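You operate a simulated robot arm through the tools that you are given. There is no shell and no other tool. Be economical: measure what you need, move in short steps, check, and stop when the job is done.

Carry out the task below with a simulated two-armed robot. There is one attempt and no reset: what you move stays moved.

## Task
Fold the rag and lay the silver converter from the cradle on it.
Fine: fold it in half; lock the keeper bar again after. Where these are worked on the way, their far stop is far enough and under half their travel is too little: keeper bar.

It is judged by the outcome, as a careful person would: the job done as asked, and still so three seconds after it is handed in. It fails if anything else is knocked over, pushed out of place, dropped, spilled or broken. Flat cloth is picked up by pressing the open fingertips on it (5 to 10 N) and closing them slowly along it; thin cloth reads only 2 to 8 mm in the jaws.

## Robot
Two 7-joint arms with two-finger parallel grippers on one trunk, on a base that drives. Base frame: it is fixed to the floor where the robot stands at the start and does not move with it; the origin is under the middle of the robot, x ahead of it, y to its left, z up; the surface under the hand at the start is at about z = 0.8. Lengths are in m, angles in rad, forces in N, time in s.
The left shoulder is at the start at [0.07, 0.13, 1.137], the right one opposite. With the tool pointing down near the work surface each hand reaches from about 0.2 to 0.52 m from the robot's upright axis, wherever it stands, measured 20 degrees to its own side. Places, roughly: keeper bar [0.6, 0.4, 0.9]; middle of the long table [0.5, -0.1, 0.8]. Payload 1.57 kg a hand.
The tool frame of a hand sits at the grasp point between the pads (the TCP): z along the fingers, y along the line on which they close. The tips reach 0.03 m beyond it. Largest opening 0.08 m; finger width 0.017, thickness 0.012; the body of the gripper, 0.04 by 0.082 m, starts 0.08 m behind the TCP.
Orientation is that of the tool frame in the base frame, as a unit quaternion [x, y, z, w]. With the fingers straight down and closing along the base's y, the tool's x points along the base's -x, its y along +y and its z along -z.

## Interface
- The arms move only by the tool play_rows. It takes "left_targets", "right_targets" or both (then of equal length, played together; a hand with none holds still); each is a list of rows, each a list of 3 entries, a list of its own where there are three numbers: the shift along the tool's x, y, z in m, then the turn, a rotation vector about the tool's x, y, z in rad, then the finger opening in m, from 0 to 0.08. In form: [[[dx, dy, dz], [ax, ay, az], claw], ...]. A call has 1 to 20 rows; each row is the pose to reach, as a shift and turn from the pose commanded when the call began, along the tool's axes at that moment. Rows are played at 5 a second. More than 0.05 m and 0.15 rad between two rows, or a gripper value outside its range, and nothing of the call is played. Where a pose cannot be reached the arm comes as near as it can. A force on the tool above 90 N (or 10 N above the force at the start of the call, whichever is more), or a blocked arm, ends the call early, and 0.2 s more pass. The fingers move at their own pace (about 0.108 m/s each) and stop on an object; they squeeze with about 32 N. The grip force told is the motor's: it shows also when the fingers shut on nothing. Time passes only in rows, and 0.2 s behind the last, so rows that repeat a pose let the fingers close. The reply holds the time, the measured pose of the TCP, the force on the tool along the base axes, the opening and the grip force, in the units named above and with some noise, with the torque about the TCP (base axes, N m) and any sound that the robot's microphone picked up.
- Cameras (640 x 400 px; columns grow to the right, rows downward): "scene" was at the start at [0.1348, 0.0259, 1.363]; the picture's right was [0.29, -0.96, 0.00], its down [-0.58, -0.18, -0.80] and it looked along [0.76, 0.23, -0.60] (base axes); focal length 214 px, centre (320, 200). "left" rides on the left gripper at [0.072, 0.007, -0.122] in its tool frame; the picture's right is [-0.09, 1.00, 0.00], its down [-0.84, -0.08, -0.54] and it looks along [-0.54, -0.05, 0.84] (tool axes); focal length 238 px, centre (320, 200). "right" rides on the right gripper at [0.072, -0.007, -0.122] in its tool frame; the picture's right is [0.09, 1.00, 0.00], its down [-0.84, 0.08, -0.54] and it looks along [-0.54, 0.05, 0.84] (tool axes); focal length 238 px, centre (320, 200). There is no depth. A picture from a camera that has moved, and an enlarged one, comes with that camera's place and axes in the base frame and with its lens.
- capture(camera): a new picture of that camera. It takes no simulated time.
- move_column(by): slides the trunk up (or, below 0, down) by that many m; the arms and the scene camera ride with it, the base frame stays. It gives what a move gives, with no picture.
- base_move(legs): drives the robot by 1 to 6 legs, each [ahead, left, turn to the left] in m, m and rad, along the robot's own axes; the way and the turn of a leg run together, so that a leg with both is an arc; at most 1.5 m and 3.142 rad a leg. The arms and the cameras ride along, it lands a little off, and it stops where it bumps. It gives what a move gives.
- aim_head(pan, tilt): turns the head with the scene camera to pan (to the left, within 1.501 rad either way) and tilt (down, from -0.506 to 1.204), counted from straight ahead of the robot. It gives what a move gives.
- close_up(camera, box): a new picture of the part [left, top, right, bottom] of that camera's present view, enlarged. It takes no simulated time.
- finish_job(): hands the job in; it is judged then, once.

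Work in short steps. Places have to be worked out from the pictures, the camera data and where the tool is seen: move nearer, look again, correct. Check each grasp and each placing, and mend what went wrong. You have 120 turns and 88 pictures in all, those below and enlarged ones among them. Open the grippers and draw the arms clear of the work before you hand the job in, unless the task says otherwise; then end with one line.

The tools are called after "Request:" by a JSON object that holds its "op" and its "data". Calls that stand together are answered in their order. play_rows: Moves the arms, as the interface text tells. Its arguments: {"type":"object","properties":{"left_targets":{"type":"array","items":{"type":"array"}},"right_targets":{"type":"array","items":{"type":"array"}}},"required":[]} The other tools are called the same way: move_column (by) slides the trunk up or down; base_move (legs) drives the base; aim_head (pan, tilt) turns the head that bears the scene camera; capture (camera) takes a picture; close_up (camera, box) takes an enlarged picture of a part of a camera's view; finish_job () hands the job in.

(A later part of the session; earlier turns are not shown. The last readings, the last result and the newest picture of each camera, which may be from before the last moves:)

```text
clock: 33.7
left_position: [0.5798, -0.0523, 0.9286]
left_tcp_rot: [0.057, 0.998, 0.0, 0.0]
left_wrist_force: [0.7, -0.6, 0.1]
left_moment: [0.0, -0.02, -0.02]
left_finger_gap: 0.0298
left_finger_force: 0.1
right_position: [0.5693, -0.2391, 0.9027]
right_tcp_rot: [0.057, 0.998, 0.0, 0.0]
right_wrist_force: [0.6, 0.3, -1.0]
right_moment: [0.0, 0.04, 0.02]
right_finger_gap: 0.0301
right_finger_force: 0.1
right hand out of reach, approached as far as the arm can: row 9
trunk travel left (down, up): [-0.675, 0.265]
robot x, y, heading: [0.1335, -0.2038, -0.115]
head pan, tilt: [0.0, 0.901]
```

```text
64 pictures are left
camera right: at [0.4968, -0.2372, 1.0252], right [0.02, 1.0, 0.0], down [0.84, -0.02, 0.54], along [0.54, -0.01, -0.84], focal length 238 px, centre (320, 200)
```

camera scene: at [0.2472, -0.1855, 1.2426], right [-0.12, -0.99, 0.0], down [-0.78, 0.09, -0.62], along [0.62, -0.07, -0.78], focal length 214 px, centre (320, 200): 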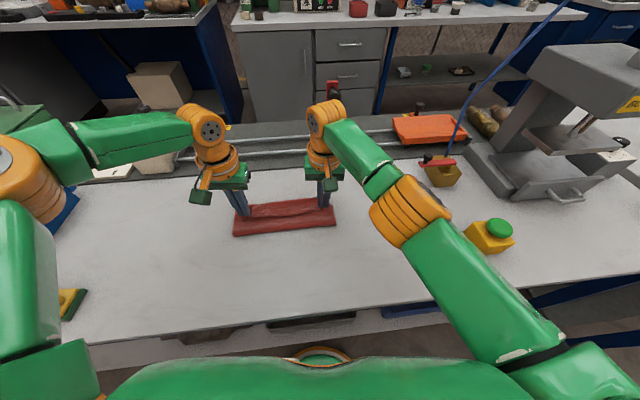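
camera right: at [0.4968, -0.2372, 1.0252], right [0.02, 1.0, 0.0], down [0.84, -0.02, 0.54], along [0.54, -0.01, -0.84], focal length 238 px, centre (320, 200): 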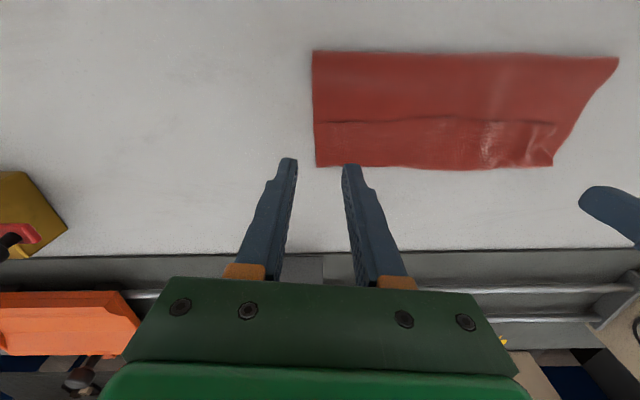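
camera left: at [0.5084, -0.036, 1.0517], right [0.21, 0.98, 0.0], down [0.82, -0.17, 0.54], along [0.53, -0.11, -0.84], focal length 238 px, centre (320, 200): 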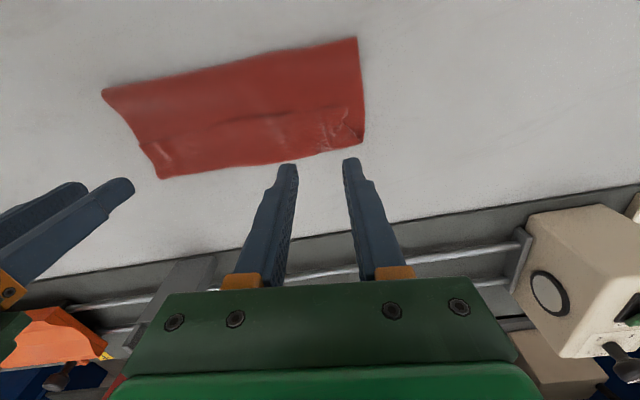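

The rag is folded in half neatly (~0.10 × 0.23). Now I back off, straighten up, and raise the trunk and hands before going to the cradle.

Request:
{"op": "base_move", "data": {"legs": [[-0.14, 0, 0], [0, 0, 0.115]]}}

Request:
{"op": "move_column", "data": {"by": 0.2}}

Request:
{"op": "base_move", "data": {"legs": [[0, 0.6, 0]]}}

Request:
{"op": "capture", "data": {"camera": "scene"}}

```text
clock: 35.6
left_position: [0.4208, 0.0158, 0.9293]
left_tcp_rot: [0.0, 1.0, -0.001, 0.001]
left_wrist_force: [0.0, -0.1, -0.3]
left_moment: [-0.01, -0.02, -0.02]
left_finger_gap: 0.0298
left_finger_force: 0.2
right_position: [0.4326, -0.1729, 0.9026]
right_tcp_rot: [-0.002, 1.0, 0.0, -0.001]
right_wrist_force: [0.1, 0.6, 0.2]
right_moment: [0.02, 0.01, 0.0]
right_finger_gap: 0.03
right_finger_force: 0.1
trunk travel left (down, up): [-0.675, 0.265]
robot x, y, heading: [-0.0047, -0.1879, 0.002]
head pan, tilt: [0.0, 0.901]
```

```text
clock: 37.8
left_position: [0.421, 0.0155, 1.1296]
left_tcp_rot: [0.0, 1.0, -0.001, 0.0]
left_wrist_force: [0.3, 0.8, -0.5]
left_moment: [0.01, 0.0, -0.04]
left_finger_gap: 0.0301
left_finger_force: 0.1
right_position: [0.4331, -0.1709, 1.1028]
right_tcp_rot: [-0.003, 1.0, 0.0, 0.0]
right_wrist_force: [0.4, -0.2, 0.0]
right_moment: [0.02, 0.04, 0.01]
right_finger_gap: 0.0298
right_finger_force: 0.1
trunk travel left (down, up): [-0.875, 0.065]
robot x, y, heading: [-0.0032, -0.1874, 0.002]
head pan, tilt: [0.0, 0.901]
```

```text
clock: 41.1
left_position: [0.4121, 0.6176, 1.1293]
left_tcp_rot: [-0.008, 1.0, 0.0, 0.001]
left_wrist_force: [0.4, -0.1, 0.5]
left_moment: [0.01, -0.02, -0.02]
left_finger_gap: 0.0299
left_finger_force: 0.1
right_position: [0.4273, 0.4299, 1.1037]
right_tcp_rot: [-0.009, 1.0, 0.001, 0.0]
right_wrist_force: [0.1, -0.4, -0.6]
right_moment: [0.0, 0.0, 0.03]
right_finger_gap: 0.0301
right_finger_force: 0.0
trunk travel left (down, up): [-0.875, 0.065]
robot x, y, heading: [-0.008, 0.4109, 0.021]
head pan, tilt: [0.0, 0.901]
```

```text
63 pictures are left
camera scene: at [0.1179, 0.4102, 1.4424], right [0.02, -1.0, 0.0], down [-0.78, -0.01, -0.62], along [0.62, 0.01, -0.78], focal length 214 px, centre (320, 200)
```

scene: 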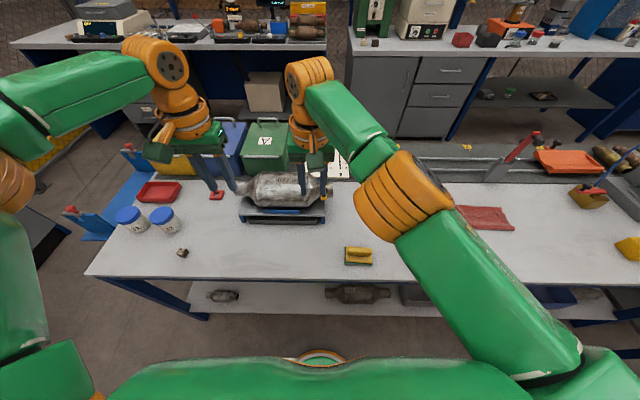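

I spread the hands out sideways to see the cradle.

Request:
{"op": "play_rows", "data": {"left_targets": [[[0, 0.04, -0.02], [0, 0, 0], 0.05], [[0, 0.08, -0.03], [0, 0, 0], 0.06], [[0, 0.12, -0.03], [0, 0, 0], 0.07], [[0, 0.16, -0.03], [0, 0, 0], 0.08]], "right_targets": [[[0, -0.04, -0.02], [0, 0, 0], 0.03], [[0, -0.08, -0.03], [0, 0, 0], 0.03], [[0, -0.12, -0.03], [0, 0, 0], 0.03], [[0, -0.16, -0.03], [0, 0, 0], 0.03]]}}

Request:
{"op": "close_up", "data": {"camera": "scene", "box": [200, 130, 380, 250]}}

Request:
{"op": "close_up", "data": {"camera": "right", "box": [300, 100, 620, 300]}}

Request:
{"op": "capture", "data": {"camera": "left"}}

```text
clock: 42.1
left_position: [0.413, 0.7767, 1.158]
left_tcp_rot: [-0.008, 1.0, -0.001, 0.001]
left_wrist_force: [1.0, -0.6, -0.2]
left_moment: [-0.03, -0.01, 0.02]
left_finger_gap: 0.0802
left_finger_force: 0.0
right_position: [0.4296, 0.2732, 1.1316]
right_tcp_rot: [-0.012, 1.0, 0.001, 0.0]
right_wrist_force: [0.2, 0.3, -0.6]
right_moment: [0.03, 0.02, 0.0]
right_finger_gap: 0.03
right_finger_force: 0.0
trunk travel left (down, up): [-0.875, 0.065]
robot x, y, heading: [-0.01, 0.4078, 0.017]
head pan, tilt: [0.0, 0.901]
```

```text
3.33 times, centred on (290, 190) of scene
camera zoom: at [0.1187, 0.4108, 1.4424], right [0.02, -1.0, 0.0], down [-0.78, -0.01, -0.62], along [0.62, 0.01, -0.78], focal length 715 px, centre (420, 233)
```

zoom: 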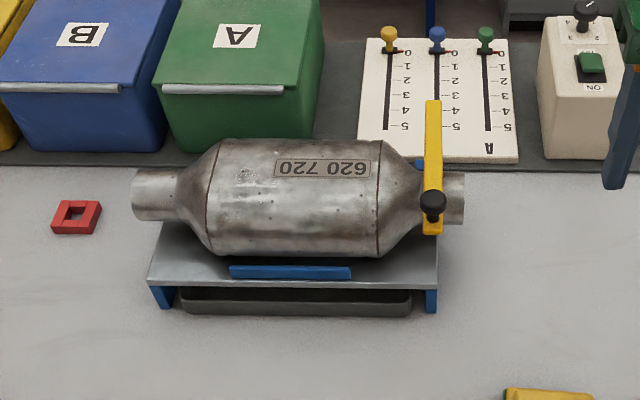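

```text
2.00 times, centred on (460, 200) of right
camera zoom: at [0.3583, 0.2645, 1.253], right [-0.11, 0.99, 0.0], down [0.84, 0.1, 0.54], along [0.54, 0.06, -0.84], focal length 477 px, centre (40, 200)
```

zoom: 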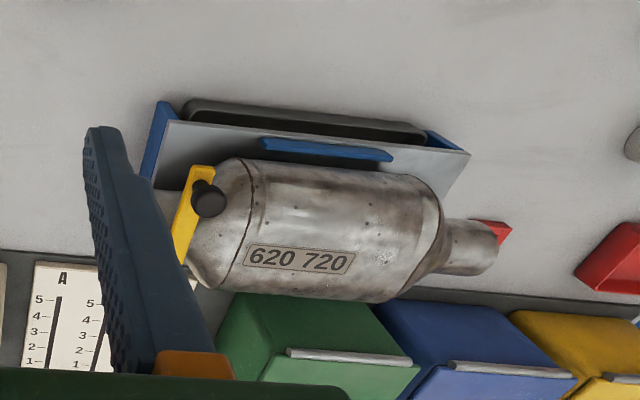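

```text
60 pictures are left
camera left: at [0.3394, 0.7827, 1.2802], right [0.08, 1.0, 0.0], down [0.84, -0.06, 0.54], along [0.54, -0.04, -0.84], focal length 238 px, centre (320, 200)
```

left: 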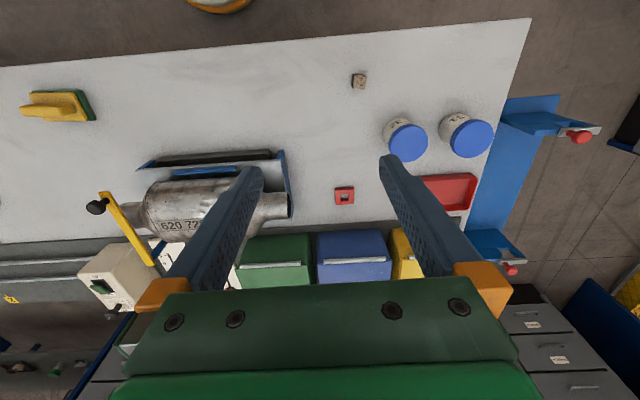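

The keeper bar is a horizontal yellow bar at z≈0.942, y≈0.407 from x≈0.515 (knob end, knob at ~(0.531,0.406,0.96)) to a post at x≈0.69. I need to see how it is hinged, so I move the right hand aside and zoom.

Request:
{"op": "play_rows", "data": {"right_targets": [[[0, -0.04, 0.02], [0, 0, 0], 0.0], [[0, -0.08, 0.04], [0, 0, 0], 0.0], [[0, -0.1, 0.06], [0, 0, 0], 0.0]]}}

Request:
{"op": "capture", "data": {"camera": "right"}}

Request:
{"op": "close_up", "data": {"camera": "scene", "box": [290, 145, 350, 215]}}

```text
clock: 42.9
left_position: [0.4115, 0.7763, 1.1594]
left_tcp_rot: [-0.009, 1.0, -0.001, 0.001]
left_wrist_force: [-0.1, -0.3, -0.7]
left_moment: [0.0, -0.01, 0.03]
left_finger_gap: 0.0802
left_finger_force: 0.1
right_position: [0.43, 0.1725, 1.0712]
right_tcp_rot: [-0.011, 1.0, 0.0, -0.001]
right_wrist_force: [-0.3, 0.3, 0.0]
right_moment: [-0.02, 0.01, -0.02]
right_finger_gap: 0.0
right_finger_force: 20.9
trunk travel left (down, up): [-0.875, 0.065]
robot x, y, heading: [-0.0071, 0.4092, 0.016]
head pan, tilt: [0.0, 0.901]
```

```text
59 pictures are left
camera right: at [0.3583, 0.164, 1.1939], right [-0.11, 0.99, 0.0], down [0.83, 0.1, 0.54], along [0.54, 0.06, -0.84], focal length 238 px, centre (320, 200)
```

right: 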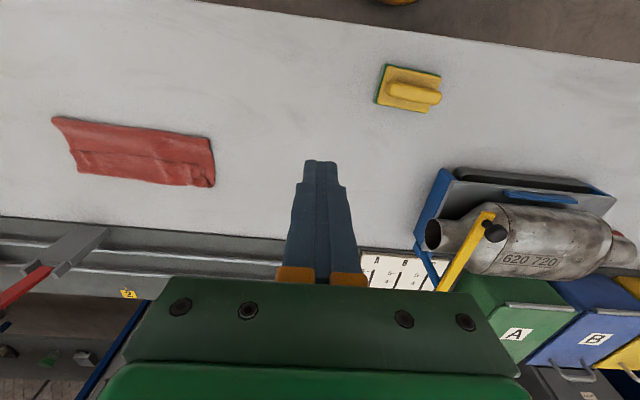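

```text
5.71 times, centred on (320, 180) of scene
camera zoom: at [0.118, 0.4115, 1.4424], right [0.02, -1.0, 0.0], down [-0.78, -0.01, -0.62], along [0.62, 0.01, -0.78], focal length 1226 px, centre (320, 314)
```

zoom: 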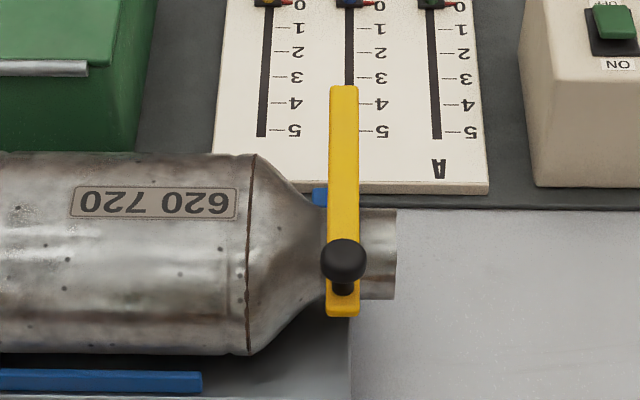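

Hinge type is unclear, so I'll grip the knob and test gently. First reposition the base so the right hand can reach the knob comfortably.

Request:
{"op": "base_move", "data": {"legs": [[0, 0.1, -0.016], [0.075, 0, 0]]}}

Request:
{"op": "capture", "data": {"camera": "right"}}

```text
clock: 44.7
left_position: [0.4822, 0.8717, 1.1623]
left_tcp_rot: [-0.001, 1.0, 0.001, 0.004]
left_wrist_force: [-1.5, 0.2, 0.0]
left_moment: [-0.02, -0.08, -0.02]
left_finger_gap: 0.08
left_finger_force: 0.0
right_position: [0.4934, 0.2677, 1.0748]
right_tcp_rot: [-0.003, 1.0, 0.001, 0.004]
right_wrist_force: [-1.0, 0.4, 0.8]
right_moment: [0.0, -0.04, 0.02]
right_finger_gap: 0.0
right_finger_force: 21.0
trunk travel left (down, up): [-0.875, 0.065]
robot x, y, heading: [0.0615, 0.5104, 0.003]
head pan, tilt: [0.0, 0.901]
```

```text
57 pictures are left
camera right: at [0.4206, 0.2601, 1.1965], right [-0.1, 1.0, 0.0], down [0.83, 0.08, 0.55], along [0.55, 0.06, -0.84], focal length 238 px, centre (320, 200)
```

right: 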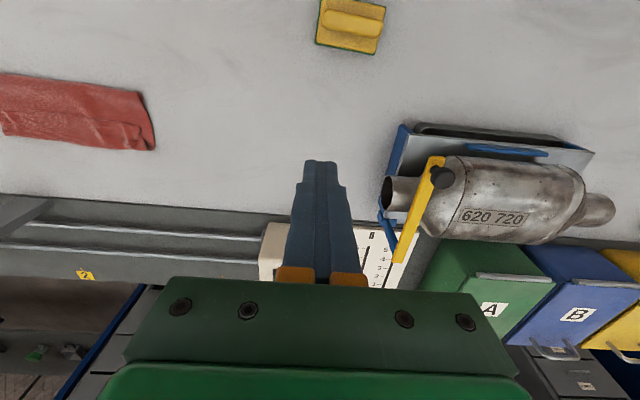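

Request:
{"op": "close_up", "data": {"camera": "right", "box": [360, 130, 480, 280]}}

```text
2.67 times, centred on (420, 205) of right
camera zoom: at [0.4206, 0.2601, 1.1965], right [-0.1, 1.0, 0.0], down [0.83, 0.08, 0.55], along [0.55, 0.06, -0.84], focal length 636 px, centre (53, 187)
```

zoom: 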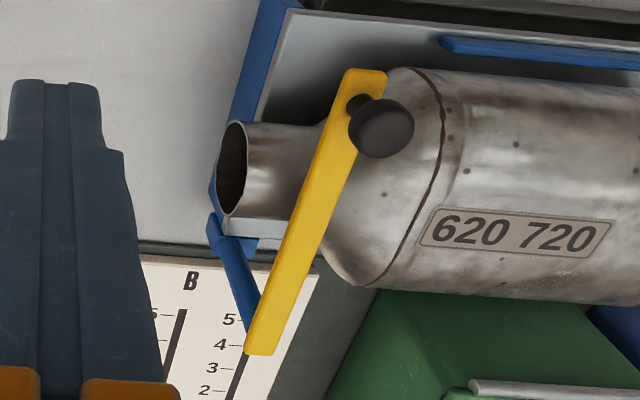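

Lower end of the blue arm looks like a hinge barrel, so it likely tips up and back about a y-axis. I bring the right hand above the knob at (0.528,0.406), fingers open 0.05.

Request:
{"op": "play_rows", "data": {"right_targets": [[[-0.009, 0.035, 0.0], [0, 0, 0], 0.05], [[-0.018, 0.07, 0.005], [0, 0, 0], 0.05], [[-0.027, 0.105, 0.01], [0, 0, 0], 0.05], [[-0.0346, 0.138, 0.015], [0, 0, 0], 0.05], [[-0.0346, 0.138, 0.025], [0, 0, 0], 0.05], [[-0.0346, 0.138, 0.025], [0, 0, 0], 0.05]]}}

Request:
{"op": "capture", "data": {"camera": "right"}}

```text
clock: 46.1
left_position: [0.4899, 0.8724, 1.1584]
left_tcp_rot: [-0.002, 1.0, -0.001, 0.002]
left_wrist_force: [0.2, 0.3, -0.9]
left_moment: [0.0, -0.01, 0.01]
left_finger_gap: 0.0798
left_finger_force: 0.0
right_position: [0.531, 0.4076, 1.0482]
right_tcp_rot: [-0.003, 1.0, 0.0, 0.0]
right_wrist_force: [0.0, 0.2, -0.5]
right_moment: [0.02, 0.02, 0.03]
right_finger_gap: 0.0505
right_finger_force: 0.0
trunk travel left (down, up): [-0.875, 0.065]
robot x, y, heading: [0.061, 0.5108, 0.004]
head pan, tilt: [0.0, 0.901]
```

```text
55 pictures are left
camera right: at [0.4602, 0.3998, 1.1696], right [-0.1, 1.0, 0.0], down [0.84, 0.08, 0.54], along [0.54, 0.05, -0.84], focal length 238 px, centre (320, 200)
```

right: 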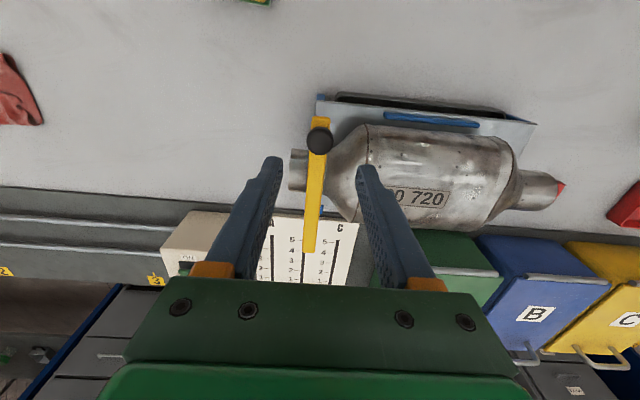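

The knob sits right below at (0.53,0.406). Descend 8 cm and close on it.

Request:
{"op": "play_rows", "data": {"right_targets": [[[0.001, -0.001, 0.03], [0, 0, 0], 0.05], [[0.001, -0.001, 0.06], [0, 0, 0], 0.05], [[0.001, -0.001, 0.08], [0, 0, 0], 0.05], [[0.001, -0.001, 0.08], [0, 0, 0], 0.03], [[0.001, -0.001, 0.08], [0, 0, 0], 0.01], [[0.001, -0.001, 0.08], [0, 0, 0], 0.0]]}}

Request:
{"op": "capture", "data": {"camera": "right"}}

```text
clock: 47.5
left_position: [0.4917, 0.8733, 1.1592]
left_tcp_rot: [-0.002, 1.0, -0.001, 0.001]
left_wrist_force: [-0.1, 0.1, 0.5]
left_moment: [0.0, 0.0, 0.03]
left_finger_gap: 0.08
left_finger_force: 0.0
right_position: [0.5325, 0.4071, 0.9675]
right_tcp_rot: [-0.004, 1.0, 0.0, 0.0]
right_wrist_force: [-0.2, -0.9, -3.4]
right_moment: [-0.03, -0.51, 0.02]
right_finger_gap: 0.0232
right_finger_force: 35.6
trunk travel left (down, up): [-0.875, 0.065]
robot x, y, heading: [0.0657, 0.5107, 0.007]
head pan, tilt: [0.0, 0.901]
```

```text
54 pictures are left
camera right: at [0.4608, 0.3998, 1.0885], right [-0.1, 1.0, 0.0], down [0.84, 0.08, 0.54], along [0.54, 0.05, -0.84], focal length 238 px, centre (320, 200)
```

right: 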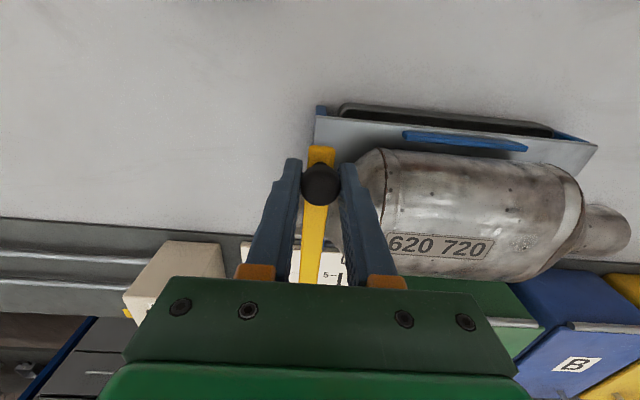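

Knob gripped (23 mm). Test: lift 1 cm with a small forward component.

Request:
{"op": "play_rows", "data": {"right_targets": [[[-0.001, 0, -0.005], [0, 0, 0], 0], [[-0.003, 0, -0.012], [0, 0, 0], 0], [[-0.003, 0, -0.012], [0, 0, 0], 0]]}}

```text
clock: 48.3
left_position: [0.4919, 0.8718, 1.1576]
left_tcp_rot: [-0.003, 1.0, 0.0, 0.0]
left_wrist_force: [-0.7, -0.3, -0.4]
left_moment: [0.02, -0.02, 0.01]
left_finger_gap: 0.08
left_finger_force: 0.1
right_position: [0.538, 0.4049, 0.9787]
right_tcp_rot: [-0.003, 1.0, 0.001, -0.001]
right_wrist_force: [-10.2, -0.5, -29.7]
right_moment: [-0.01, 0.05, 0.01]
right_finger_gap: 0.0232
right_finger_force: 35.7
trunk travel left (down, up): [-0.875, 0.065]
robot x, y, heading: [0.0625, 0.5115, 0.004]
head pan, tilt: [0.0, 0.901]
```

It rose 11 mm with 30 N resisting; check whether the bar lifts.

Request:
{"op": "close_up", "data": {"camera": "scene", "box": [300, 120, 440, 220]}}

```text
4.00 times, centred on (370, 170) of scene
camera zoom: at [0.1943, 0.5104, 1.442], right [0.0, -1.0, 0.0], down [-0.79, 0.0, -0.62], along [0.62, 0.0, -0.79], focal length 858 px, centre (120, 320)
```

zoom: 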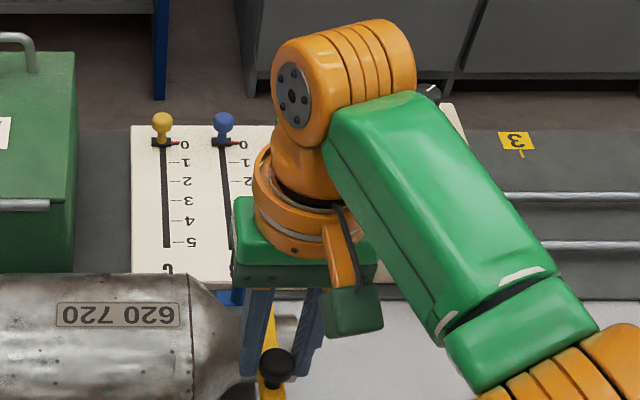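

Request:
{"op": "close_up", "data": {"camera": "right", "box": [240, 120, 400, 300]}}

```text
2.22 times, centred on (320, 210) of right
camera zoom: at [0.4662, 0.3984, 1.1003], right [-0.1, 1.0, 0.0], down [0.84, 0.08, 0.54], along [0.54, 0.05, -0.84], focal length 530 px, centre (320, 178)
```

zoom: 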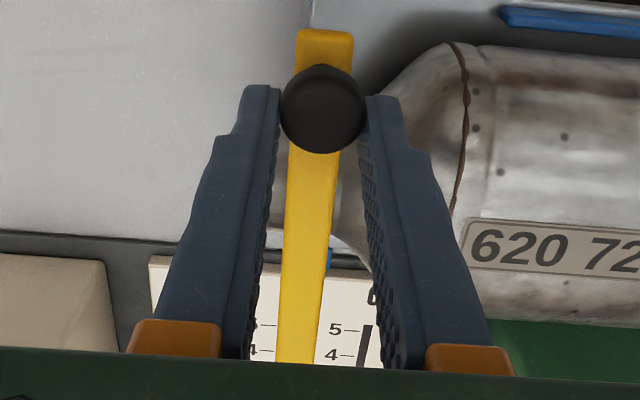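

The fingers slid up the knob: the bar doesn't lift. I go back down, regrip, and test swinging sideways to the right.

Request:
{"op": "play_rows", "data": {"right_targets": [[[0.003, 0, 0.005], [0, 0, 0], 0.03], [[0.008, 0, 0.014], [0, 0, 0], 0.045], [[0.008, 0, 0.016], [0, 0, 0], 0.045], [[0.008, 0, 0.016], [0, 0, 0], 0.02], [[0.008, 0, 0.016], [0, 0, 0], 0.0], [[0.008, 0, 0.016], [0, 0, 0], 0.0]]}}

Request:
{"op": "play_rows", "data": {"right_targets": [[[0, -0.005, 0], [0, 0, 0], 0], [[0, -0.01, 0], [0, 0, 0], 0], [[0, -0.01, 0], [0, 0, 0], 0]]}}

Request:
{"op": "close_up", "data": {"camera": "right", "box": [240, 120, 400, 300]}}

```text
clock: 49.7
left_position: [0.4922, 0.8734, 1.1575]
left_tcp_rot: [-0.001, 1.0, 0.0, 0.001]
left_wrist_force: [0.1, 0.0, 0.0]
left_moment: [-0.02, 0.0, -0.02]
left_finger_gap: 0.0799
left_finger_force: 0.0
right_position: [0.5289, 0.4071, 0.9643]
right_tcp_rot: [-0.003, 1.0, 0.0, 0.001]
right_wrist_force: [3.9, -0.6, 5.8]
right_moment: [0.03, -0.13, -0.01]
right_finger_gap: 0.0229
right_finger_force: 35.3
trunk travel left (down, up): [-0.875, 0.065]
robot x, y, heading: [0.0617, 0.5076, 0.004]
head pan, tilt: [0.0, 0.901]
```

```text
clock: 50.5
left_position: [0.49, 0.8757, 1.1567]
left_tcp_rot: [-0.001, 1.0, -0.002, 0.001]
left_wrist_force: [-0.5, -1.1, 0.0]
left_moment: [0.0, 0.02, 0.0]
left_finger_gap: 0.0801
left_finger_force: 0.1
right_position: [0.5285, 0.3981, 0.964]
right_tcp_rot: [-0.004, 1.0, 0.0, 0.001]
right_wrist_force: [12.9, 2.1, 22.0]
right_moment: [0.1, -0.15, 0.06]
right_finger_gap: 0.023
right_finger_force: 35.7
trunk travel left (down, up): [-0.875, 0.065]
robot x, y, heading: [0.0617, 0.5129, 0.007]
head pan, tilt: [0.0, 0.901]
```

```text
2.22 times, centred on (320, 210) of right
camera zoom: at [0.4565, 0.3919, 1.086], right [-0.1, 1.0, 0.0], down [0.83, 0.08, 0.55], along [0.54, 0.05, -0.84], focal length 530 px, centre (320, 178)
```

zoom: 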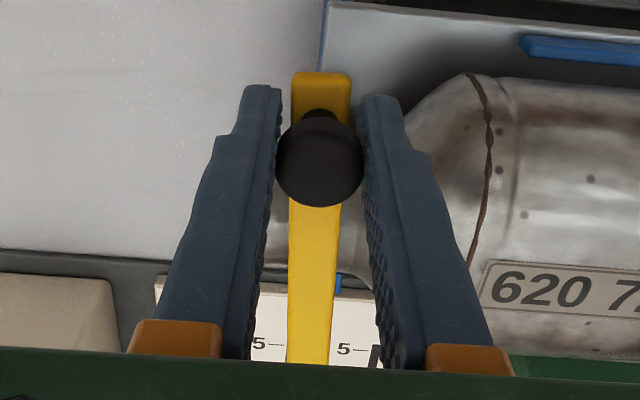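

It moves sideways freely with the knob (2 N in y). The bar swings horizontally about the post. I regrip higher so the tips clear the bar, then swing along the arc around (0.69, 0.407).

Request:
{"op": "play_rows", "data": {"right_targets": [[[0, 0, 0], [0, 0, 0], 0.035], [[0, 0, -0.007], [0, 0, 0], 0.035], [[0, 0, -0.014], [0, 0, 0], 0.035], [[0, 0, -0.014], [0, 0, 0], 0.02], [[0, 0, -0.014], [0, 0, 0], 0.0], [[0, 0, -0.014], [0, 0, 0], 0.0]]}}

Request:
{"op": "play_rows", "data": {"right_targets": [[[0.0, -0.008, 0], [0, 0, -0.05], 0], [[-0.002, -0.018, 0], [0, 0, -0.1], 0], [[-0.004, -0.028, 0], [0, 0, -0.17], 0], [[-0.004, -0.028, 0], [0, 0, -0.17], 0]]}}

Request:
{"op": "capture", "data": {"camera": "right"}}

```text
clock: 51.9
left_position: [0.4897, 0.8731, 1.1575]
left_tcp_rot: [-0.002, 1.0, -0.001, 0.0]
left_wrist_force: [-0.7, 0.1, -1.0]
left_moment: [-0.01, -0.02, 0.01]
left_finger_gap: 0.0801
left_finger_force: 0.0
right_position: [0.526, 0.396, 0.976]
right_tcp_rot: [-0.004, 1.0, 0.0, -0.001]
right_wrist_force: [-3.8, 1.2, -7.1]
right_moment: [0.04, 0.33, 0.02]
right_finger_gap: 0.023
right_finger_force: 35.1
trunk travel left (down, up): [-0.875, 0.065]
robot x, y, heading: [0.0622, 0.5106, 0.005]
head pan, tilt: [0.0, 0.901]
```

```text
clock: 52.9
left_position: [0.4914, 0.8716, 1.1577]
left_tcp_rot: [-0.001, 1.0, 0.0, 0.0]
left_wrist_force: [0.6, -0.1, 0.2]
left_moment: [0.0, 0.01, -0.02]
left_finger_gap: 0.0801
left_finger_force: 0.1
right_position: [0.5323, 0.3658, 0.9763]
right_tcp_rot: [-0.088, 0.996, 0.0, 0.0]
right_wrist_force: [-5.0, -2.5, -13.2]
right_moment: [-0.23, 0.83, 0.01]
right_finger_gap: 0.0231
right_finger_force: 35.4
trunk travel left (down, up): [-0.875, 0.065]
robot x, y, heading: [0.0649, 0.5082, -0.0]
head pan, tilt: [0.0, 0.901]
```

```text
50 pictures are left
camera right: at [0.4632, 0.3477, 1.098], right [-0.27, 0.96, 0.0], down [0.81, 0.22, 0.54], along [0.52, 0.14, -0.84], focal length 238 px, centre (320, 200)
```

right: 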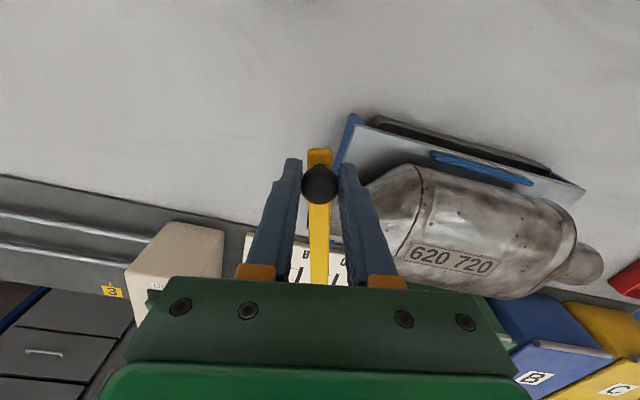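

The bar swings with the hand. I continue the arc, yawing along, to about 0.82 rad.

Request:
{"op": "play_rows", "data": {"right_targets": [[[-0.0036, -0.0233, 0.001], [0, 0, -0.14], 0], [[-0.0101, -0.0451, 0.001], [0, 0, -0.28], 0], [[-0.0198, -0.0658, 0.001], [0, 0, -0.42], 0], [[-0.0321, -0.0849, 0.001], [0, 0, -0.56], 0], [[-0.0321, -0.0849, 0.001], [0, 0, -0.56], 0]]}}

Request:
{"op": "capture", "data": {"camera": "scene"}}

```text
clock: 54.1
left_position: [0.4942, 0.8737, 1.1572]
left_tcp_rot: [0.0, 1.0, -0.003, 0.0]
left_wrist_force: [0.2, -1.2, 0.6]
left_moment: [-0.02, 0.03, -0.01]
left_finger_gap: 0.0801
left_finger_force: 0.0
right_position: [0.5526, 0.284, 0.9806]
right_tcp_rot: [-0.358, 0.934, -0.002, -0.005]
right_wrist_force: [0.2, -0.4, 0.0]
right_moment: [0.04, -0.02, 0.01]
right_finger_gap: 0.0001
right_finger_force: 21.3
right hand out of reach, approached as far as the arm can: row 3, 4, 5
trunk travel left (down, up): [-0.875, 0.065]
robot x, y, heading: [0.0628, 0.509, -0.001]
head pan, tilt: [0.0, 0.901]
```

```text
49 pictures are left
camera scene: at [0.1941, 0.5147, 1.4424], right [0.0, -1.0, 0.0], down [-0.79, 0.0, -0.62], along [0.62, 0.0, -0.79], focal length 214 px, centre (320, 200)
```

scene: 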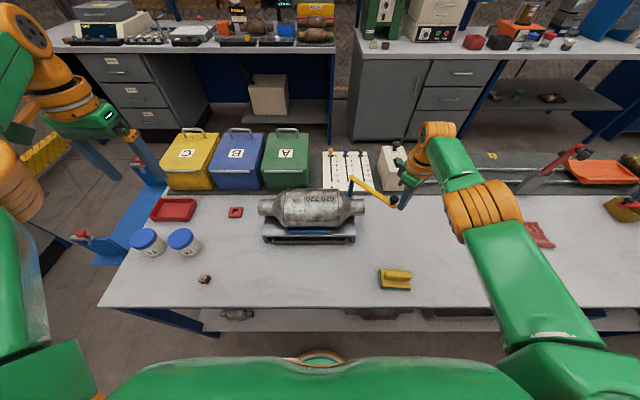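

The bar swung to ~45° before the hand ran out of reach and slipped off. I lift, move the base right and forward, then push the bar on to its far stop.

Request:
{"op": "play_rows", "data": {"right_targets": [[[0.01, 0, -0.03], [0, 0, 0.14], 0], [[0.02, 0, -0.07], [0, 0, 0.28], 0], [[0.02, 0, -0.1], [0, 0, 0.42], 0], [[0.02, 0, -0.12], [0, 0, 0.56], 0], [[0.02, 0, -0.12], [0, 0, 0.7], 0]]}}

Request:
{"op": "base_move", "data": {"legs": [[0, -0.16, 0], [0.06, 0, 0]]}}

Request:
{"op": "capture", "data": {"camera": "right"}}

Request:
{"op": "capture", "data": {"camera": "scene"}}

```text
clock: 55.3
left_position: [0.4919, 0.874, 1.1576]
left_tcp_rot: [-0.001, 1.0, -0.001, -0.001]
left_wrist_force: [0.7, -0.8, 0.9]
left_moment: [0.02, -0.02, 0.02]
left_finger_gap: 0.0799
left_finger_force: 0.1
right_position: [0.5398, 0.2734, 1.0998]
right_tcp_rot: [-0.017, 1.0, 0.0, 0.0]
right_wrist_force: [-0.6, 0.6, -1.2]
right_moment: [0.04, 0.03, 0.0]
right_finger_gap: 0.0002
right_finger_force: 20.6
trunk travel left (down, up): [-0.875, 0.065]
robot x, y, heading: [0.0624, 0.5122, 0.004]
head pan, tilt: [0.0, 0.901]
```

```text
clock: 57.3
left_position: [0.5414, 0.7168, 1.1606]
left_tcp_rot: [-0.004, 1.0, -0.001, 0.004]
left_wrist_force: [-1.2, 0.5, -0.4]
left_moment: [0.0, -0.07, 0.0]
left_finger_gap: 0.0799
left_finger_force: 0.0
right_position: [0.5942, 0.1171, 1.1057]
right_tcp_rot: [-0.02, 1.0, -0.001, 0.005]
right_wrist_force: [-0.9, 0.4, 0.3]
right_moment: [0.0, -0.06, 0.01]
right_finger_gap: 0.0
right_finger_force: 21.2
trunk travel left (down, up): [-0.875, 0.065]
robot x, y, heading: [0.1248, 0.3557, 0.01]
head pan, tilt: [0.0, 0.901]
```

```text
48 pictures are left
camera right: at [0.5222, 0.1073, 1.2259], right [-0.13, 0.99, 0.0], down [0.83, 0.11, 0.55], along [0.54, 0.07, -0.84], focal length 238 px, centre (320, 200)
```

right: 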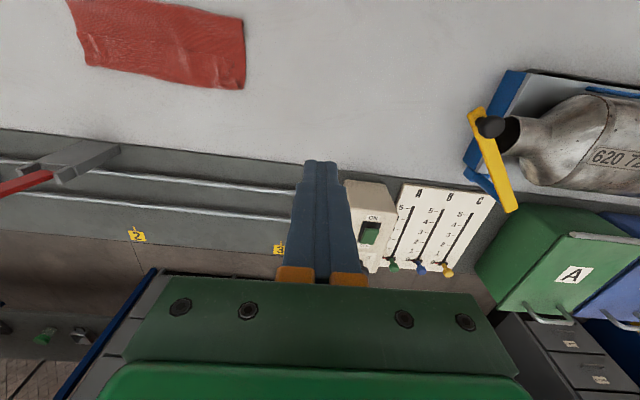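

```text
47 pictures are left
camera scene: at [0.2421, 0.3546, 1.4434], right [0.01, -1.0, 0.0], down [-0.78, -0.01, -0.63], along [0.63, 0.0, -0.78], focal length 214 px, centre (320, 200)
```

scene: 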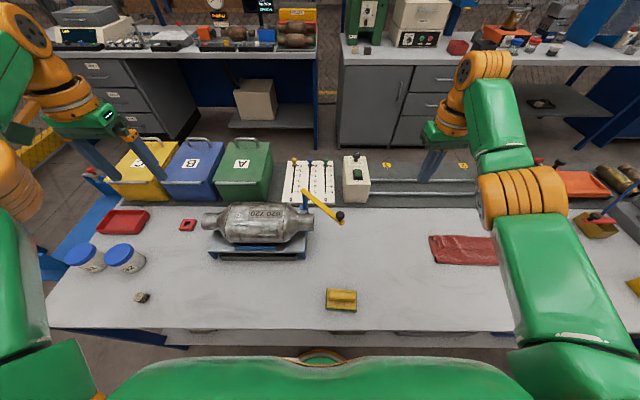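

Knob now at about (0.572,0.299,0.965). I bring the right hand above it with fingers open.

Request:
{"op": "play_rows", "data": {"right_targets": [[[0.004, 0.045, 0.01], [0, 0, 0], 0.05], [[0.008, 0.09, 0.02], [0, 0, 0], 0.05], [[0.012, 0.135, 0.03], [0, 0, 0], 0.05], [[0.0147, 0.18, 0.04], [0, 0, 0], 0.05], [[0.0147, 0.183, 0.075], [0, 0, 0], 0.05], [[0.0147, 0.183, 0.075], [0, 0, 0], 0.05]]}}

Request:
{"op": "capture", "data": {"camera": "right"}}

```text
clock: 58.7
left_position: [0.549, 0.716, 1.1589]
left_tcp_rot: [-0.005, 1.0, -0.001, 0.001]
left_wrist_force: [0.2, -0.5, 0.1]
left_moment: [-0.03, -0.03, 0.03]
left_finger_gap: 0.0799
left_finger_force: 0.0
right_position: [0.5809, 0.2987, 1.0249]
right_tcp_rot: [-0.02, 1.0, 0.0, 0.0]
right_wrist_force: [0.0, 1.0, -0.8]
right_moment: [0.01, -0.02, 0.0]
right_finger_gap: 0.05
right_finger_force: 0.1
trunk travel left (down, up): [-0.875, 0.065]
robot x, y, heading: [0.126, 0.3539, 0.006]
head pan, tilt: [0.0, 0.901]
```

```text
46 pictures are left
camera right: at [0.5082, 0.2896, 1.1471], right [-0.13, 0.99, 0.0], down [0.83, 0.11, 0.54], along [0.54, 0.07, -0.84], focal length 238 px, centre (320, 200)
```

right: 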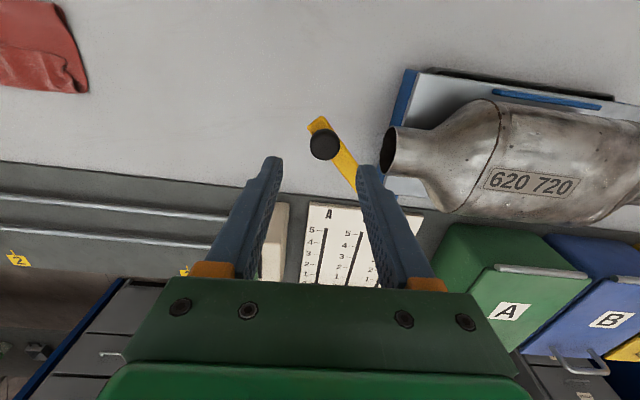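

Knob is at (0.5725,0.302). Descend and close on it.

Request:
{"op": "play_rows", "data": {"right_targets": [[[0.008, 0.003, 0.015], [0, 0, 0], 0.05], [[0.008, 0.003, 0.035], [0, 0, 0], 0.05], [[0.008, 0.003, 0.046], [0, 0, 0], 0.05], [[0.008, 0.003, 0.046], [0, 0, 0], 0.03], [[0.008, 0.003, 0.046], [0, 0, 0], 0.0], [[0.008, 0.003, 0.046], [0, 0, 0], 0.0]]}}

```text
clock: 60.1
left_position: [0.5498, 0.7177, 1.1567]
left_tcp_rot: [-0.004, 1.0, -0.002, 0.0]
left_wrist_force: [0.2, 0.1, 0.0]
left_moment: [0.02, 0.01, 0.0]
left_finger_gap: 0.0799
left_finger_force: 0.0
right_position: [0.5743, 0.2997, 0.9783]
right_tcp_rot: [-0.022, 1.0, -0.001, 0.0]
right_wrist_force: [1.4, 1.5, 0.3]
right_moment: [0.08, -0.22, 0.0]
right_finger_gap: 0.0232
right_finger_force: 35.8
trunk travel left (down, up): [-0.875, 0.065]
robot x, y, heading: [0.127, 0.3498, 0.009]
head pan, tilt: [0.0, 0.901]
```

Gripped. Swing on along the arc toward the stop.

Request:
{"op": "play_rows", "data": {"right_targets": [[[-0.0075, -0.008, 0], [0, 0, 0], 0], [[-0.0153, -0.016, 0], [0, 0, 0], 0], [[-0.024, -0.023, 0], [0, 0, 0], 0], [[-0.0326, -0.0298, 0], [0, 0, 0], 0], [[-0.042, -0.0355, 0], [0, 0, 0], 0], [[-0.0515, -0.0409, 0], [0, 0, 0], 0], [[-0.0615, -0.045, 0], [0, 0, 0], 0], [[-0.0719, -0.0494, 0], [0, 0, 0], 0], [[-0.0719, -0.0494, 0], [0, 0, 0], 0]]}}

Request:
{"op": "capture", "data": {"camera": "scene"}}

```text
clock: 62.1
left_position: [0.5565, 0.7375, 1.1488]
left_tcp_rot: [-0.01, 1.0, -0.01, -0.004]
left_wrist_force: [0.2, 0.3, 0.0]
left_moment: [0.0, 0.02, -0.03]
left_finger_gap: 0.0798
left_finger_force: 0.0
right_position: [0.6206, 0.2668, 0.9797]
right_tcp_rot: [-0.027, 1.0, -0.005, -0.002]
right_wrist_force: [17.4, 41.8, -5.4]
right_moment: [0.6, 0.03, 0.04]
right_finger_gap: 0.0232
right_finger_force: 35.8
right hand out of reach, approached as far as the arm can: row 5, 6, 7, 8, 9
trunk travel left (down, up): [-0.875, 0.065]
robot x, y, heading: [0.1271, 0.3482, 0.015]
head pan, tilt: [0.0, 0.901]
```

```text
45 pictures are left
camera scene: at [0.2657, 0.3763, 1.4412], right [0.02, -1.0, 0.02], down [-0.79, -0.03, -0.61], along [0.61, 0.0, -0.79], focal length 214 px, centre (320, 200)
```

scene: 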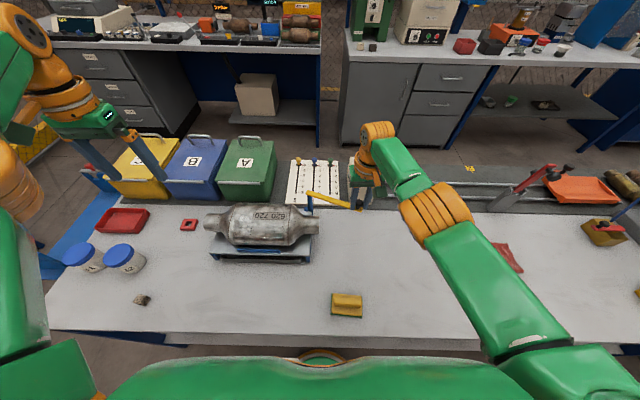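

The force is purely radial (the arm clipped off the arc), not a stop; the bar is at ~64°. I relax the pull, then nudge the base forward and continue.

Request:
{"op": "play_rows", "data": {"right_targets": [[[-0.004, 0.006, 0], [0, 0, 0], 0], [[-0.004, 0.012, 0], [0, 0, 0], 0], [[-0.004, 0.012, 0], [0, 0, 0], 0]]}}

```text
clock: 62.9
left_position: [0.5542, 0.7325, 1.1504]
left_tcp_rot: [-0.007, 1.0, -0.008, -0.002]
left_wrist_force: [0.5, 1.1, 0.8]
left_moment: [0.01, 0.03, -0.02]
left_finger_gap: 0.0799
left_finger_force: 0.1
right_position: [0.6117, 0.2691, 0.9788]
right_tcp_rot: [-0.024, 1.0, -0.005, -0.002]
right_wrist_force: [16.1, 33.8, -1.8]
right_moment: [0.57, -0.9, 0.15]
right_finger_gap: 0.0227
right_finger_force: 35.4
right hand out of reach, approached as far as the arm can: row 1, 2, 3
trunk travel left (down, up): [-0.875, 0.065]
robot x, y, heading: [0.1265, 0.3507, 0.014]
head pan, tilt: [0.0, 0.901]
```

Still clipped. I release the knob, lift, tilt the tool forward 0.5 rad for more reach, and will push the bar from its near side.

Request:
{"op": "play_rows", "data": {"right_targets": [[[0, 0, 0], [0, 0, 0], 0.05], [[0, 0, -0.03], [0, 0, 0], 0.05], [[0.02, 0.0, -0.07], [0, 0, 0], 0.05], [[0.05, 0.01, -0.08], [0, -0.14, 0], 0.0], [[0.06, 0.01, -0.08], [0, -0.28, 0], 0.0], [[0.06, 0.01, -0.08], [0, -0.42, 0], 0.0], [[0.06, 0.01, -0.08], [0, -0.5, 0], 0.0]]}}

Request:
{"op": "capture", "data": {"camera": "scene"}}

```text
clock: 64.5
left_position: [0.5491, 0.7147, 1.1597]
left_tcp_rot: [-0.004, 1.0, 0.0, 0.001]
left_wrist_force: [-1.0, 0.0, -1.0]
left_moment: [0.0, -0.01, 0.0]
left_finger_gap: 0.0799
left_finger_force: 0.2
right_position: [0.5469, 0.2635, 1.0616]
right_tcp_rot: [-0.02, 0.969, 0.006, 0.248]
right_wrist_force: [0.0, 1.3, -0.2]
right_moment: [-0.01, 0.02, 0.01]
right_finger_gap: 0.0
right_finger_force: 21.7
trunk travel left (down, up): [-0.875, 0.065]
robot x, y, heading: [0.1275, 0.3531, 0.004]
head pan, tilt: [0.0, 0.901]
```

```text
44 pictures are left
camera scene: at [0.252, 0.3521, 1.4425], right [0.01, -1.0, 0.0], down [-0.78, -0.01, -0.62], along [0.62, 0.01, -0.78], focal length 214 px, centre (320, 200)
```

scene: 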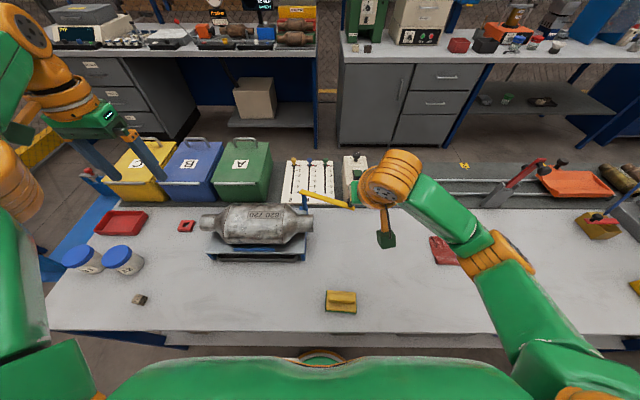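

Now lower the closed fingertips on the near side of the bar at y≈0.285 and push forward 6 cm.

Request:
{"op": "play_rows", "data": {"right_targets": [[[0.01, 0.007, 0.035], [0, 0, 0], 0], [[0.02, 0.014, 0.07], [0, 0, 0], 0], [[0.031, 0.021, 0.1045], [0, 0, 0], 0], [[0.0135, 0.021, 0.1141], [0, 0, 0], 0], [[-0.004, 0.021, 0.1237], [0, 0, 0], 0], [[-0.0216, 0.021, 0.1333], [0, 0, 0], 0], [[-0.0304, 0.021, 0.1381], [0, 0, 0], 0]]}}

Request:
{"op": "capture", "data": {"camera": "right"}}

```text
clock: 66.1
left_position: [0.5501, 0.7184, 1.1582]
left_tcp_rot: [-0.004, 1.0, -0.001, 0.001]
left_wrist_force: [-0.1, 0.1, 0.4]
left_moment: [-0.01, -0.03, -0.01]
left_finger_gap: 0.0797
left_finger_force: 0.0
right_position: [0.638, 0.2877, 0.9583]
right_tcp_rot: [-0.021, 0.969, 0.005, 0.248]
right_wrist_force: [-0.6, 1.1, -0.4]
right_moment: [0.03, -0.02, 0.0]
right_finger_gap: 0.0
right_finger_force: 21.1
trunk travel left (down, up): [-0.875, 0.065]
robot x, y, heading: [0.1293, 0.3524, 0.005]
head pan, tilt: [0.0, 0.901]
```

```text
43 pictures are left
camera right: at [0.5164, 0.2771, 1.0295], right [-0.12, 0.99, -0.04], down [0.47, 0.1, 0.88], along [0.87, 0.09, -0.48], focal length 238 px, centre (320, 200)
```

right: 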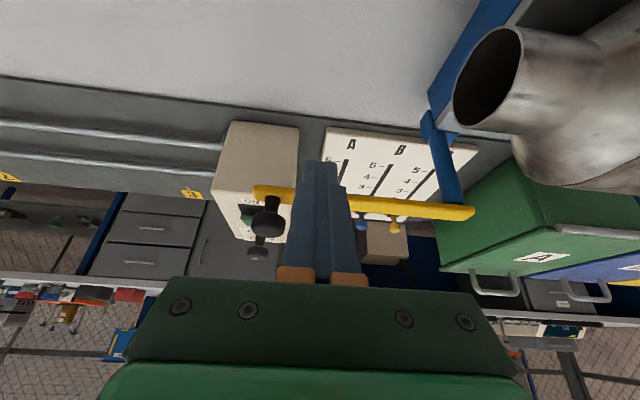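

The bar is now at about 90° and no stop felt; the beige box behind is ~5 cm away. I push 1.5 cm more to feel for the stop.

Request:
{"op": "play_rows", "data": {"right_targets": [[[-0.0066, 0, 0.0036], [0, 0, 0], 0], [[-0.0132, 0, 0.0072], [0, 0, 0], 0], [[-0.0132, 0, 0.0072], [0, 0, 0], 0]]}}

```text
clock: 66.9
left_position: [0.547, 0.7168, 1.1587]
left_tcp_rot: [-0.005, 1.0, -0.002, 0.002]
left_wrist_force: [0.3, 0.3, 0.4]
left_moment: [0.03, 0.04, -0.01]
left_finger_gap: 0.08
left_finger_force: 0.0
right_position: [0.6504, 0.2895, 0.9547]
right_tcp_rot: [-0.02, 0.969, 0.005, 0.245]
right_wrist_force: [-13.8, 1.6, -12.1]
right_moment: [0.03, 0.52, 0.02]
right_finger_gap: 0.0
right_finger_force: 20.7
trunk travel left (down, up): [-0.875, 0.065]
robot x, y, heading: [0.1285, 0.3529, 0.007]
head pan, tilt: [0.0, 0.901]
```

The push now meets ~18 N: the bar is at its far stop, clear of the converter. I withdraw the right hand back and up, upright again.

Request:
{"op": "play_rows", "data": {"right_targets": [[[0.035, 0, -0.02], [0, 0, 0], 0], [[0.06, 0, -0.05], [0, 0, 0], 0], [[0.06, 0, -0.1], [0, 0, 0], 0], [[0.06, 0, -0.14], [0, 0.14, 0], 0], [[0.06, 0, -0.16], [0, 0.28, 0], 0.03], [[0.06, 0, -0.16], [0, 0.42, 0], 0.06], [[0.06, 0, -0.16], [0, 0.5, 0], 0.08]]}}

Request:
{"op": "base_move", "data": {"legs": [[0, 0.19, 0]]}}

Request:
{"op": "capture", "data": {"camera": "scene"}}

```text
clock: 68.5
left_position: [0.5512, 0.7161, 1.1581]
left_tcp_rot: [-0.004, 1.0, -0.001, 0.0]
left_wrist_force: [0.6, -1.3, -1.2]
left_moment: [0.01, 0.02, -0.04]
left_finger_gap: 0.0804
left_finger_force: 0.1
right_position: [0.5231, 0.2829, 1.0659]
right_tcp_rot: [-0.021, 1.0, 0.0, -0.001]
right_wrist_force: [0.8, 0.3, 0.0]
right_moment: [0.01, 0.04, -0.02]
right_finger_gap: 0.0801
right_finger_force: 0.0
trunk travel left (down, up): [-0.875, 0.065]
robot x, y, heading: [0.1236, 0.3523, 0.01]
head pan, tilt: [0.0, 0.901]
```

```text
clock: 70.1
left_position: [0.5458, 0.9024, 1.1587]
left_tcp_rot: [-0.005, 1.0, 0.001, 0.001]
left_wrist_force: [-0.2, 0.0, -0.6]
left_moment: [0.07, 0.0, 0.04]
left_finger_gap: 0.08
left_finger_force: 0.0
right_position: [0.5226, 0.4689, 1.066]
right_tcp_rot: [-0.022, 1.0, 0.001, 0.0]
right_wrist_force: [-1.1, 0.0, 0.3]
right_moment: [0.0, 0.02, 0.0]
right_finger_gap: 0.0801
right_finger_force: 0.0
trunk travel left (down, up): [-0.875, 0.065]
robot x, y, heading: [0.1253, 0.5379, 0.012]
head pan, tilt: [0.0, 0.901]
```

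```text
42 pictures are left
camera scene: at [0.2508, 0.5378, 1.4424], right [0.01, -1.0, 0.0], down [-0.78, -0.01, -0.62], along [0.62, 0.01, -0.78], focal length 214 px, centre (320, 200)
```

scene: 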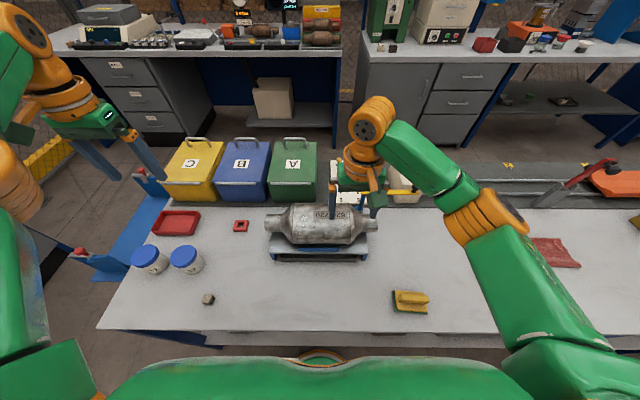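

Now I turn both grippers 90° (cameras facing outward) and bring them out past the ends of the pipe stubs.

Request:
{"op": "play_rows", "data": {"left_targets": [[[0, -0.014, 0.01], [0, 0, 0.14], 0.08], [[0, -0.028, 0.02], [0, 0, 0.28], 0.08], [[0, -0.042, 0.03], [0, 0, 0.42], 0.08], [[0, -0.056, 0.04], [0, 0, 0.56], 0.08], [[0, -0.07, 0.05], [0, 0, 0.7], 0.08], [[0, -0.084, 0.06], [0, 0, 0.84], 0.08], [[0, -0.098, 0.07], [0, 0, 0.98], 0.08], [[0, -0.112, 0.075], [0, 0, 1.12], 0.08], [[0, -0.126, 0.08], [0, 0, 1.26], 0.08], [[0, -0.138, 0.08], [0, 0, 1.4], 0.08], [[0, -0.15, 0.08], [0, 0, 1.54], 0.08], [[0, -0.15, 0.08], [0, 0, 1.56], 0.08]], "right_targets": [[[0, -0.014, -0.005], [0, 0, -0.14], 0.08], [[0, -0.028, -0.01], [0, 0, -0.28], 0.08], [[0, -0.042, -0.02], [0, 0, -0.42], 0.08], [[0, -0.056, -0.02], [0, 0, -0.56], 0.08], [[0, -0.07, -0.02], [0, 0, -0.7], 0.08], [[0, -0.084, -0.02], [0, 0, -0.84], 0.08], [[0, -0.098, -0.02], [0, 0, -0.98], 0.08], [[0, -0.112, -0.02], [0, 0, -1.12], 0.08], [[0, -0.12, -0.02], [0, 0, -1.26], 0.08], [[0, -0.12, -0.02], [0, 0, -1.4], 0.08], [[0, -0.12, -0.02], [0, 0, -1.53], 0.08], [[0, -0.12, -0.02], [0, 0, -1.53], 0.08]]}}

Request:
{"op": "capture", "data": {"camera": "scene"}}

Request:
{"op": "capture", "data": {"camera": "right"}}

Request:
{"op": "capture", "data": {"camera": "left"}}

```text
clock: 72.7
left_position: [0.5484, 0.7567, 1.0777]
left_tcp_rot: [0.7, 0.714, -0.001, 0.001]
left_wrist_force: [-0.4, -0.9, -0.4]
left_moment: [0.02, -0.02, -0.01]
left_finger_gap: 0.0803
left_finger_force: 0.1
right_position: [0.5274, 0.3512, 1.0859]
right_tcp_rot: [0.709, -0.705, 0.0, -0.001]
right_wrist_force: [1.3, 0.7, -0.1]
right_moment: [0.0, 0.01, 0.02]
right_finger_gap: 0.0799
right_finger_force: 0.1
trunk travel left (down, up): [-0.875, 0.065]
robot x, y, heading: [0.1223, 0.5424, 0.009]
head pan, tilt: [0.0, 0.901]
```

```text
41 pictures are left
camera scene: at [0.2507, 0.5423, 1.4424], right [0.01, -1.0, 0.0], down [-0.78, -0.01, -0.62], along [0.62, 0.01, -0.78], focal length 214 px, centre (320, 200)
```

scene: 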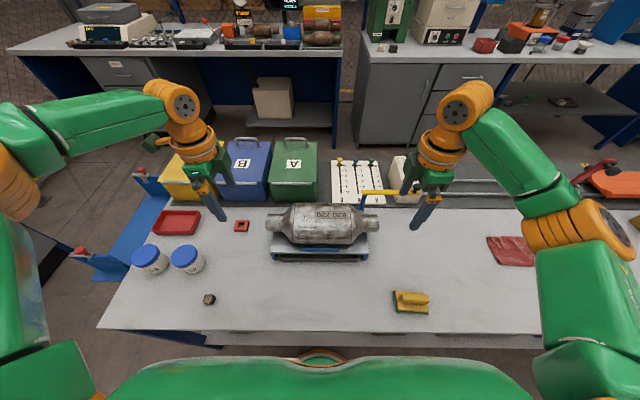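

```text
40 pictures are left
camera right: at [0.5348, 0.2805, 1.2074], right [-1.0, -0.1, 0.0], down [-0.08, 0.84, 0.54], along [-0.05, 0.54, -0.84], focal length 238 px, centre (320, 200)
```

right: 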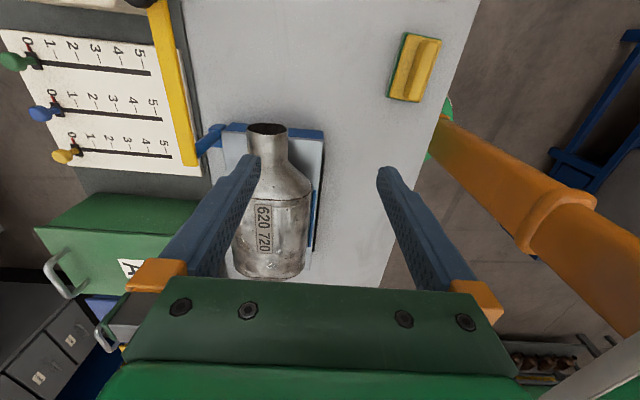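

```text
39 pictures are left
camera left: at [0.553, 0.8288, 1.2005], right [1.0, -0.07, 0.0], down [-0.06, -0.84, 0.54], along [-0.04, -0.54, -0.84], focal length 238 px, centre (320, 200)
```

left: 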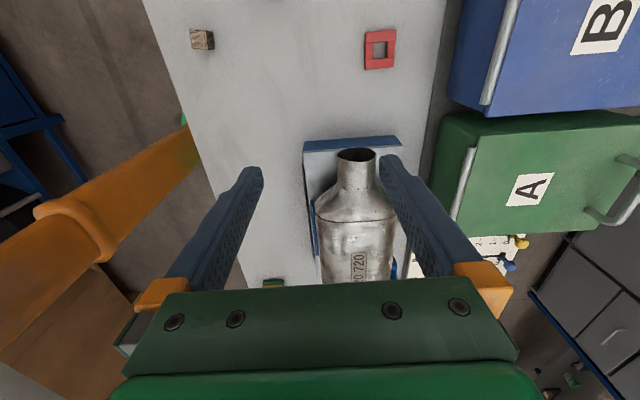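

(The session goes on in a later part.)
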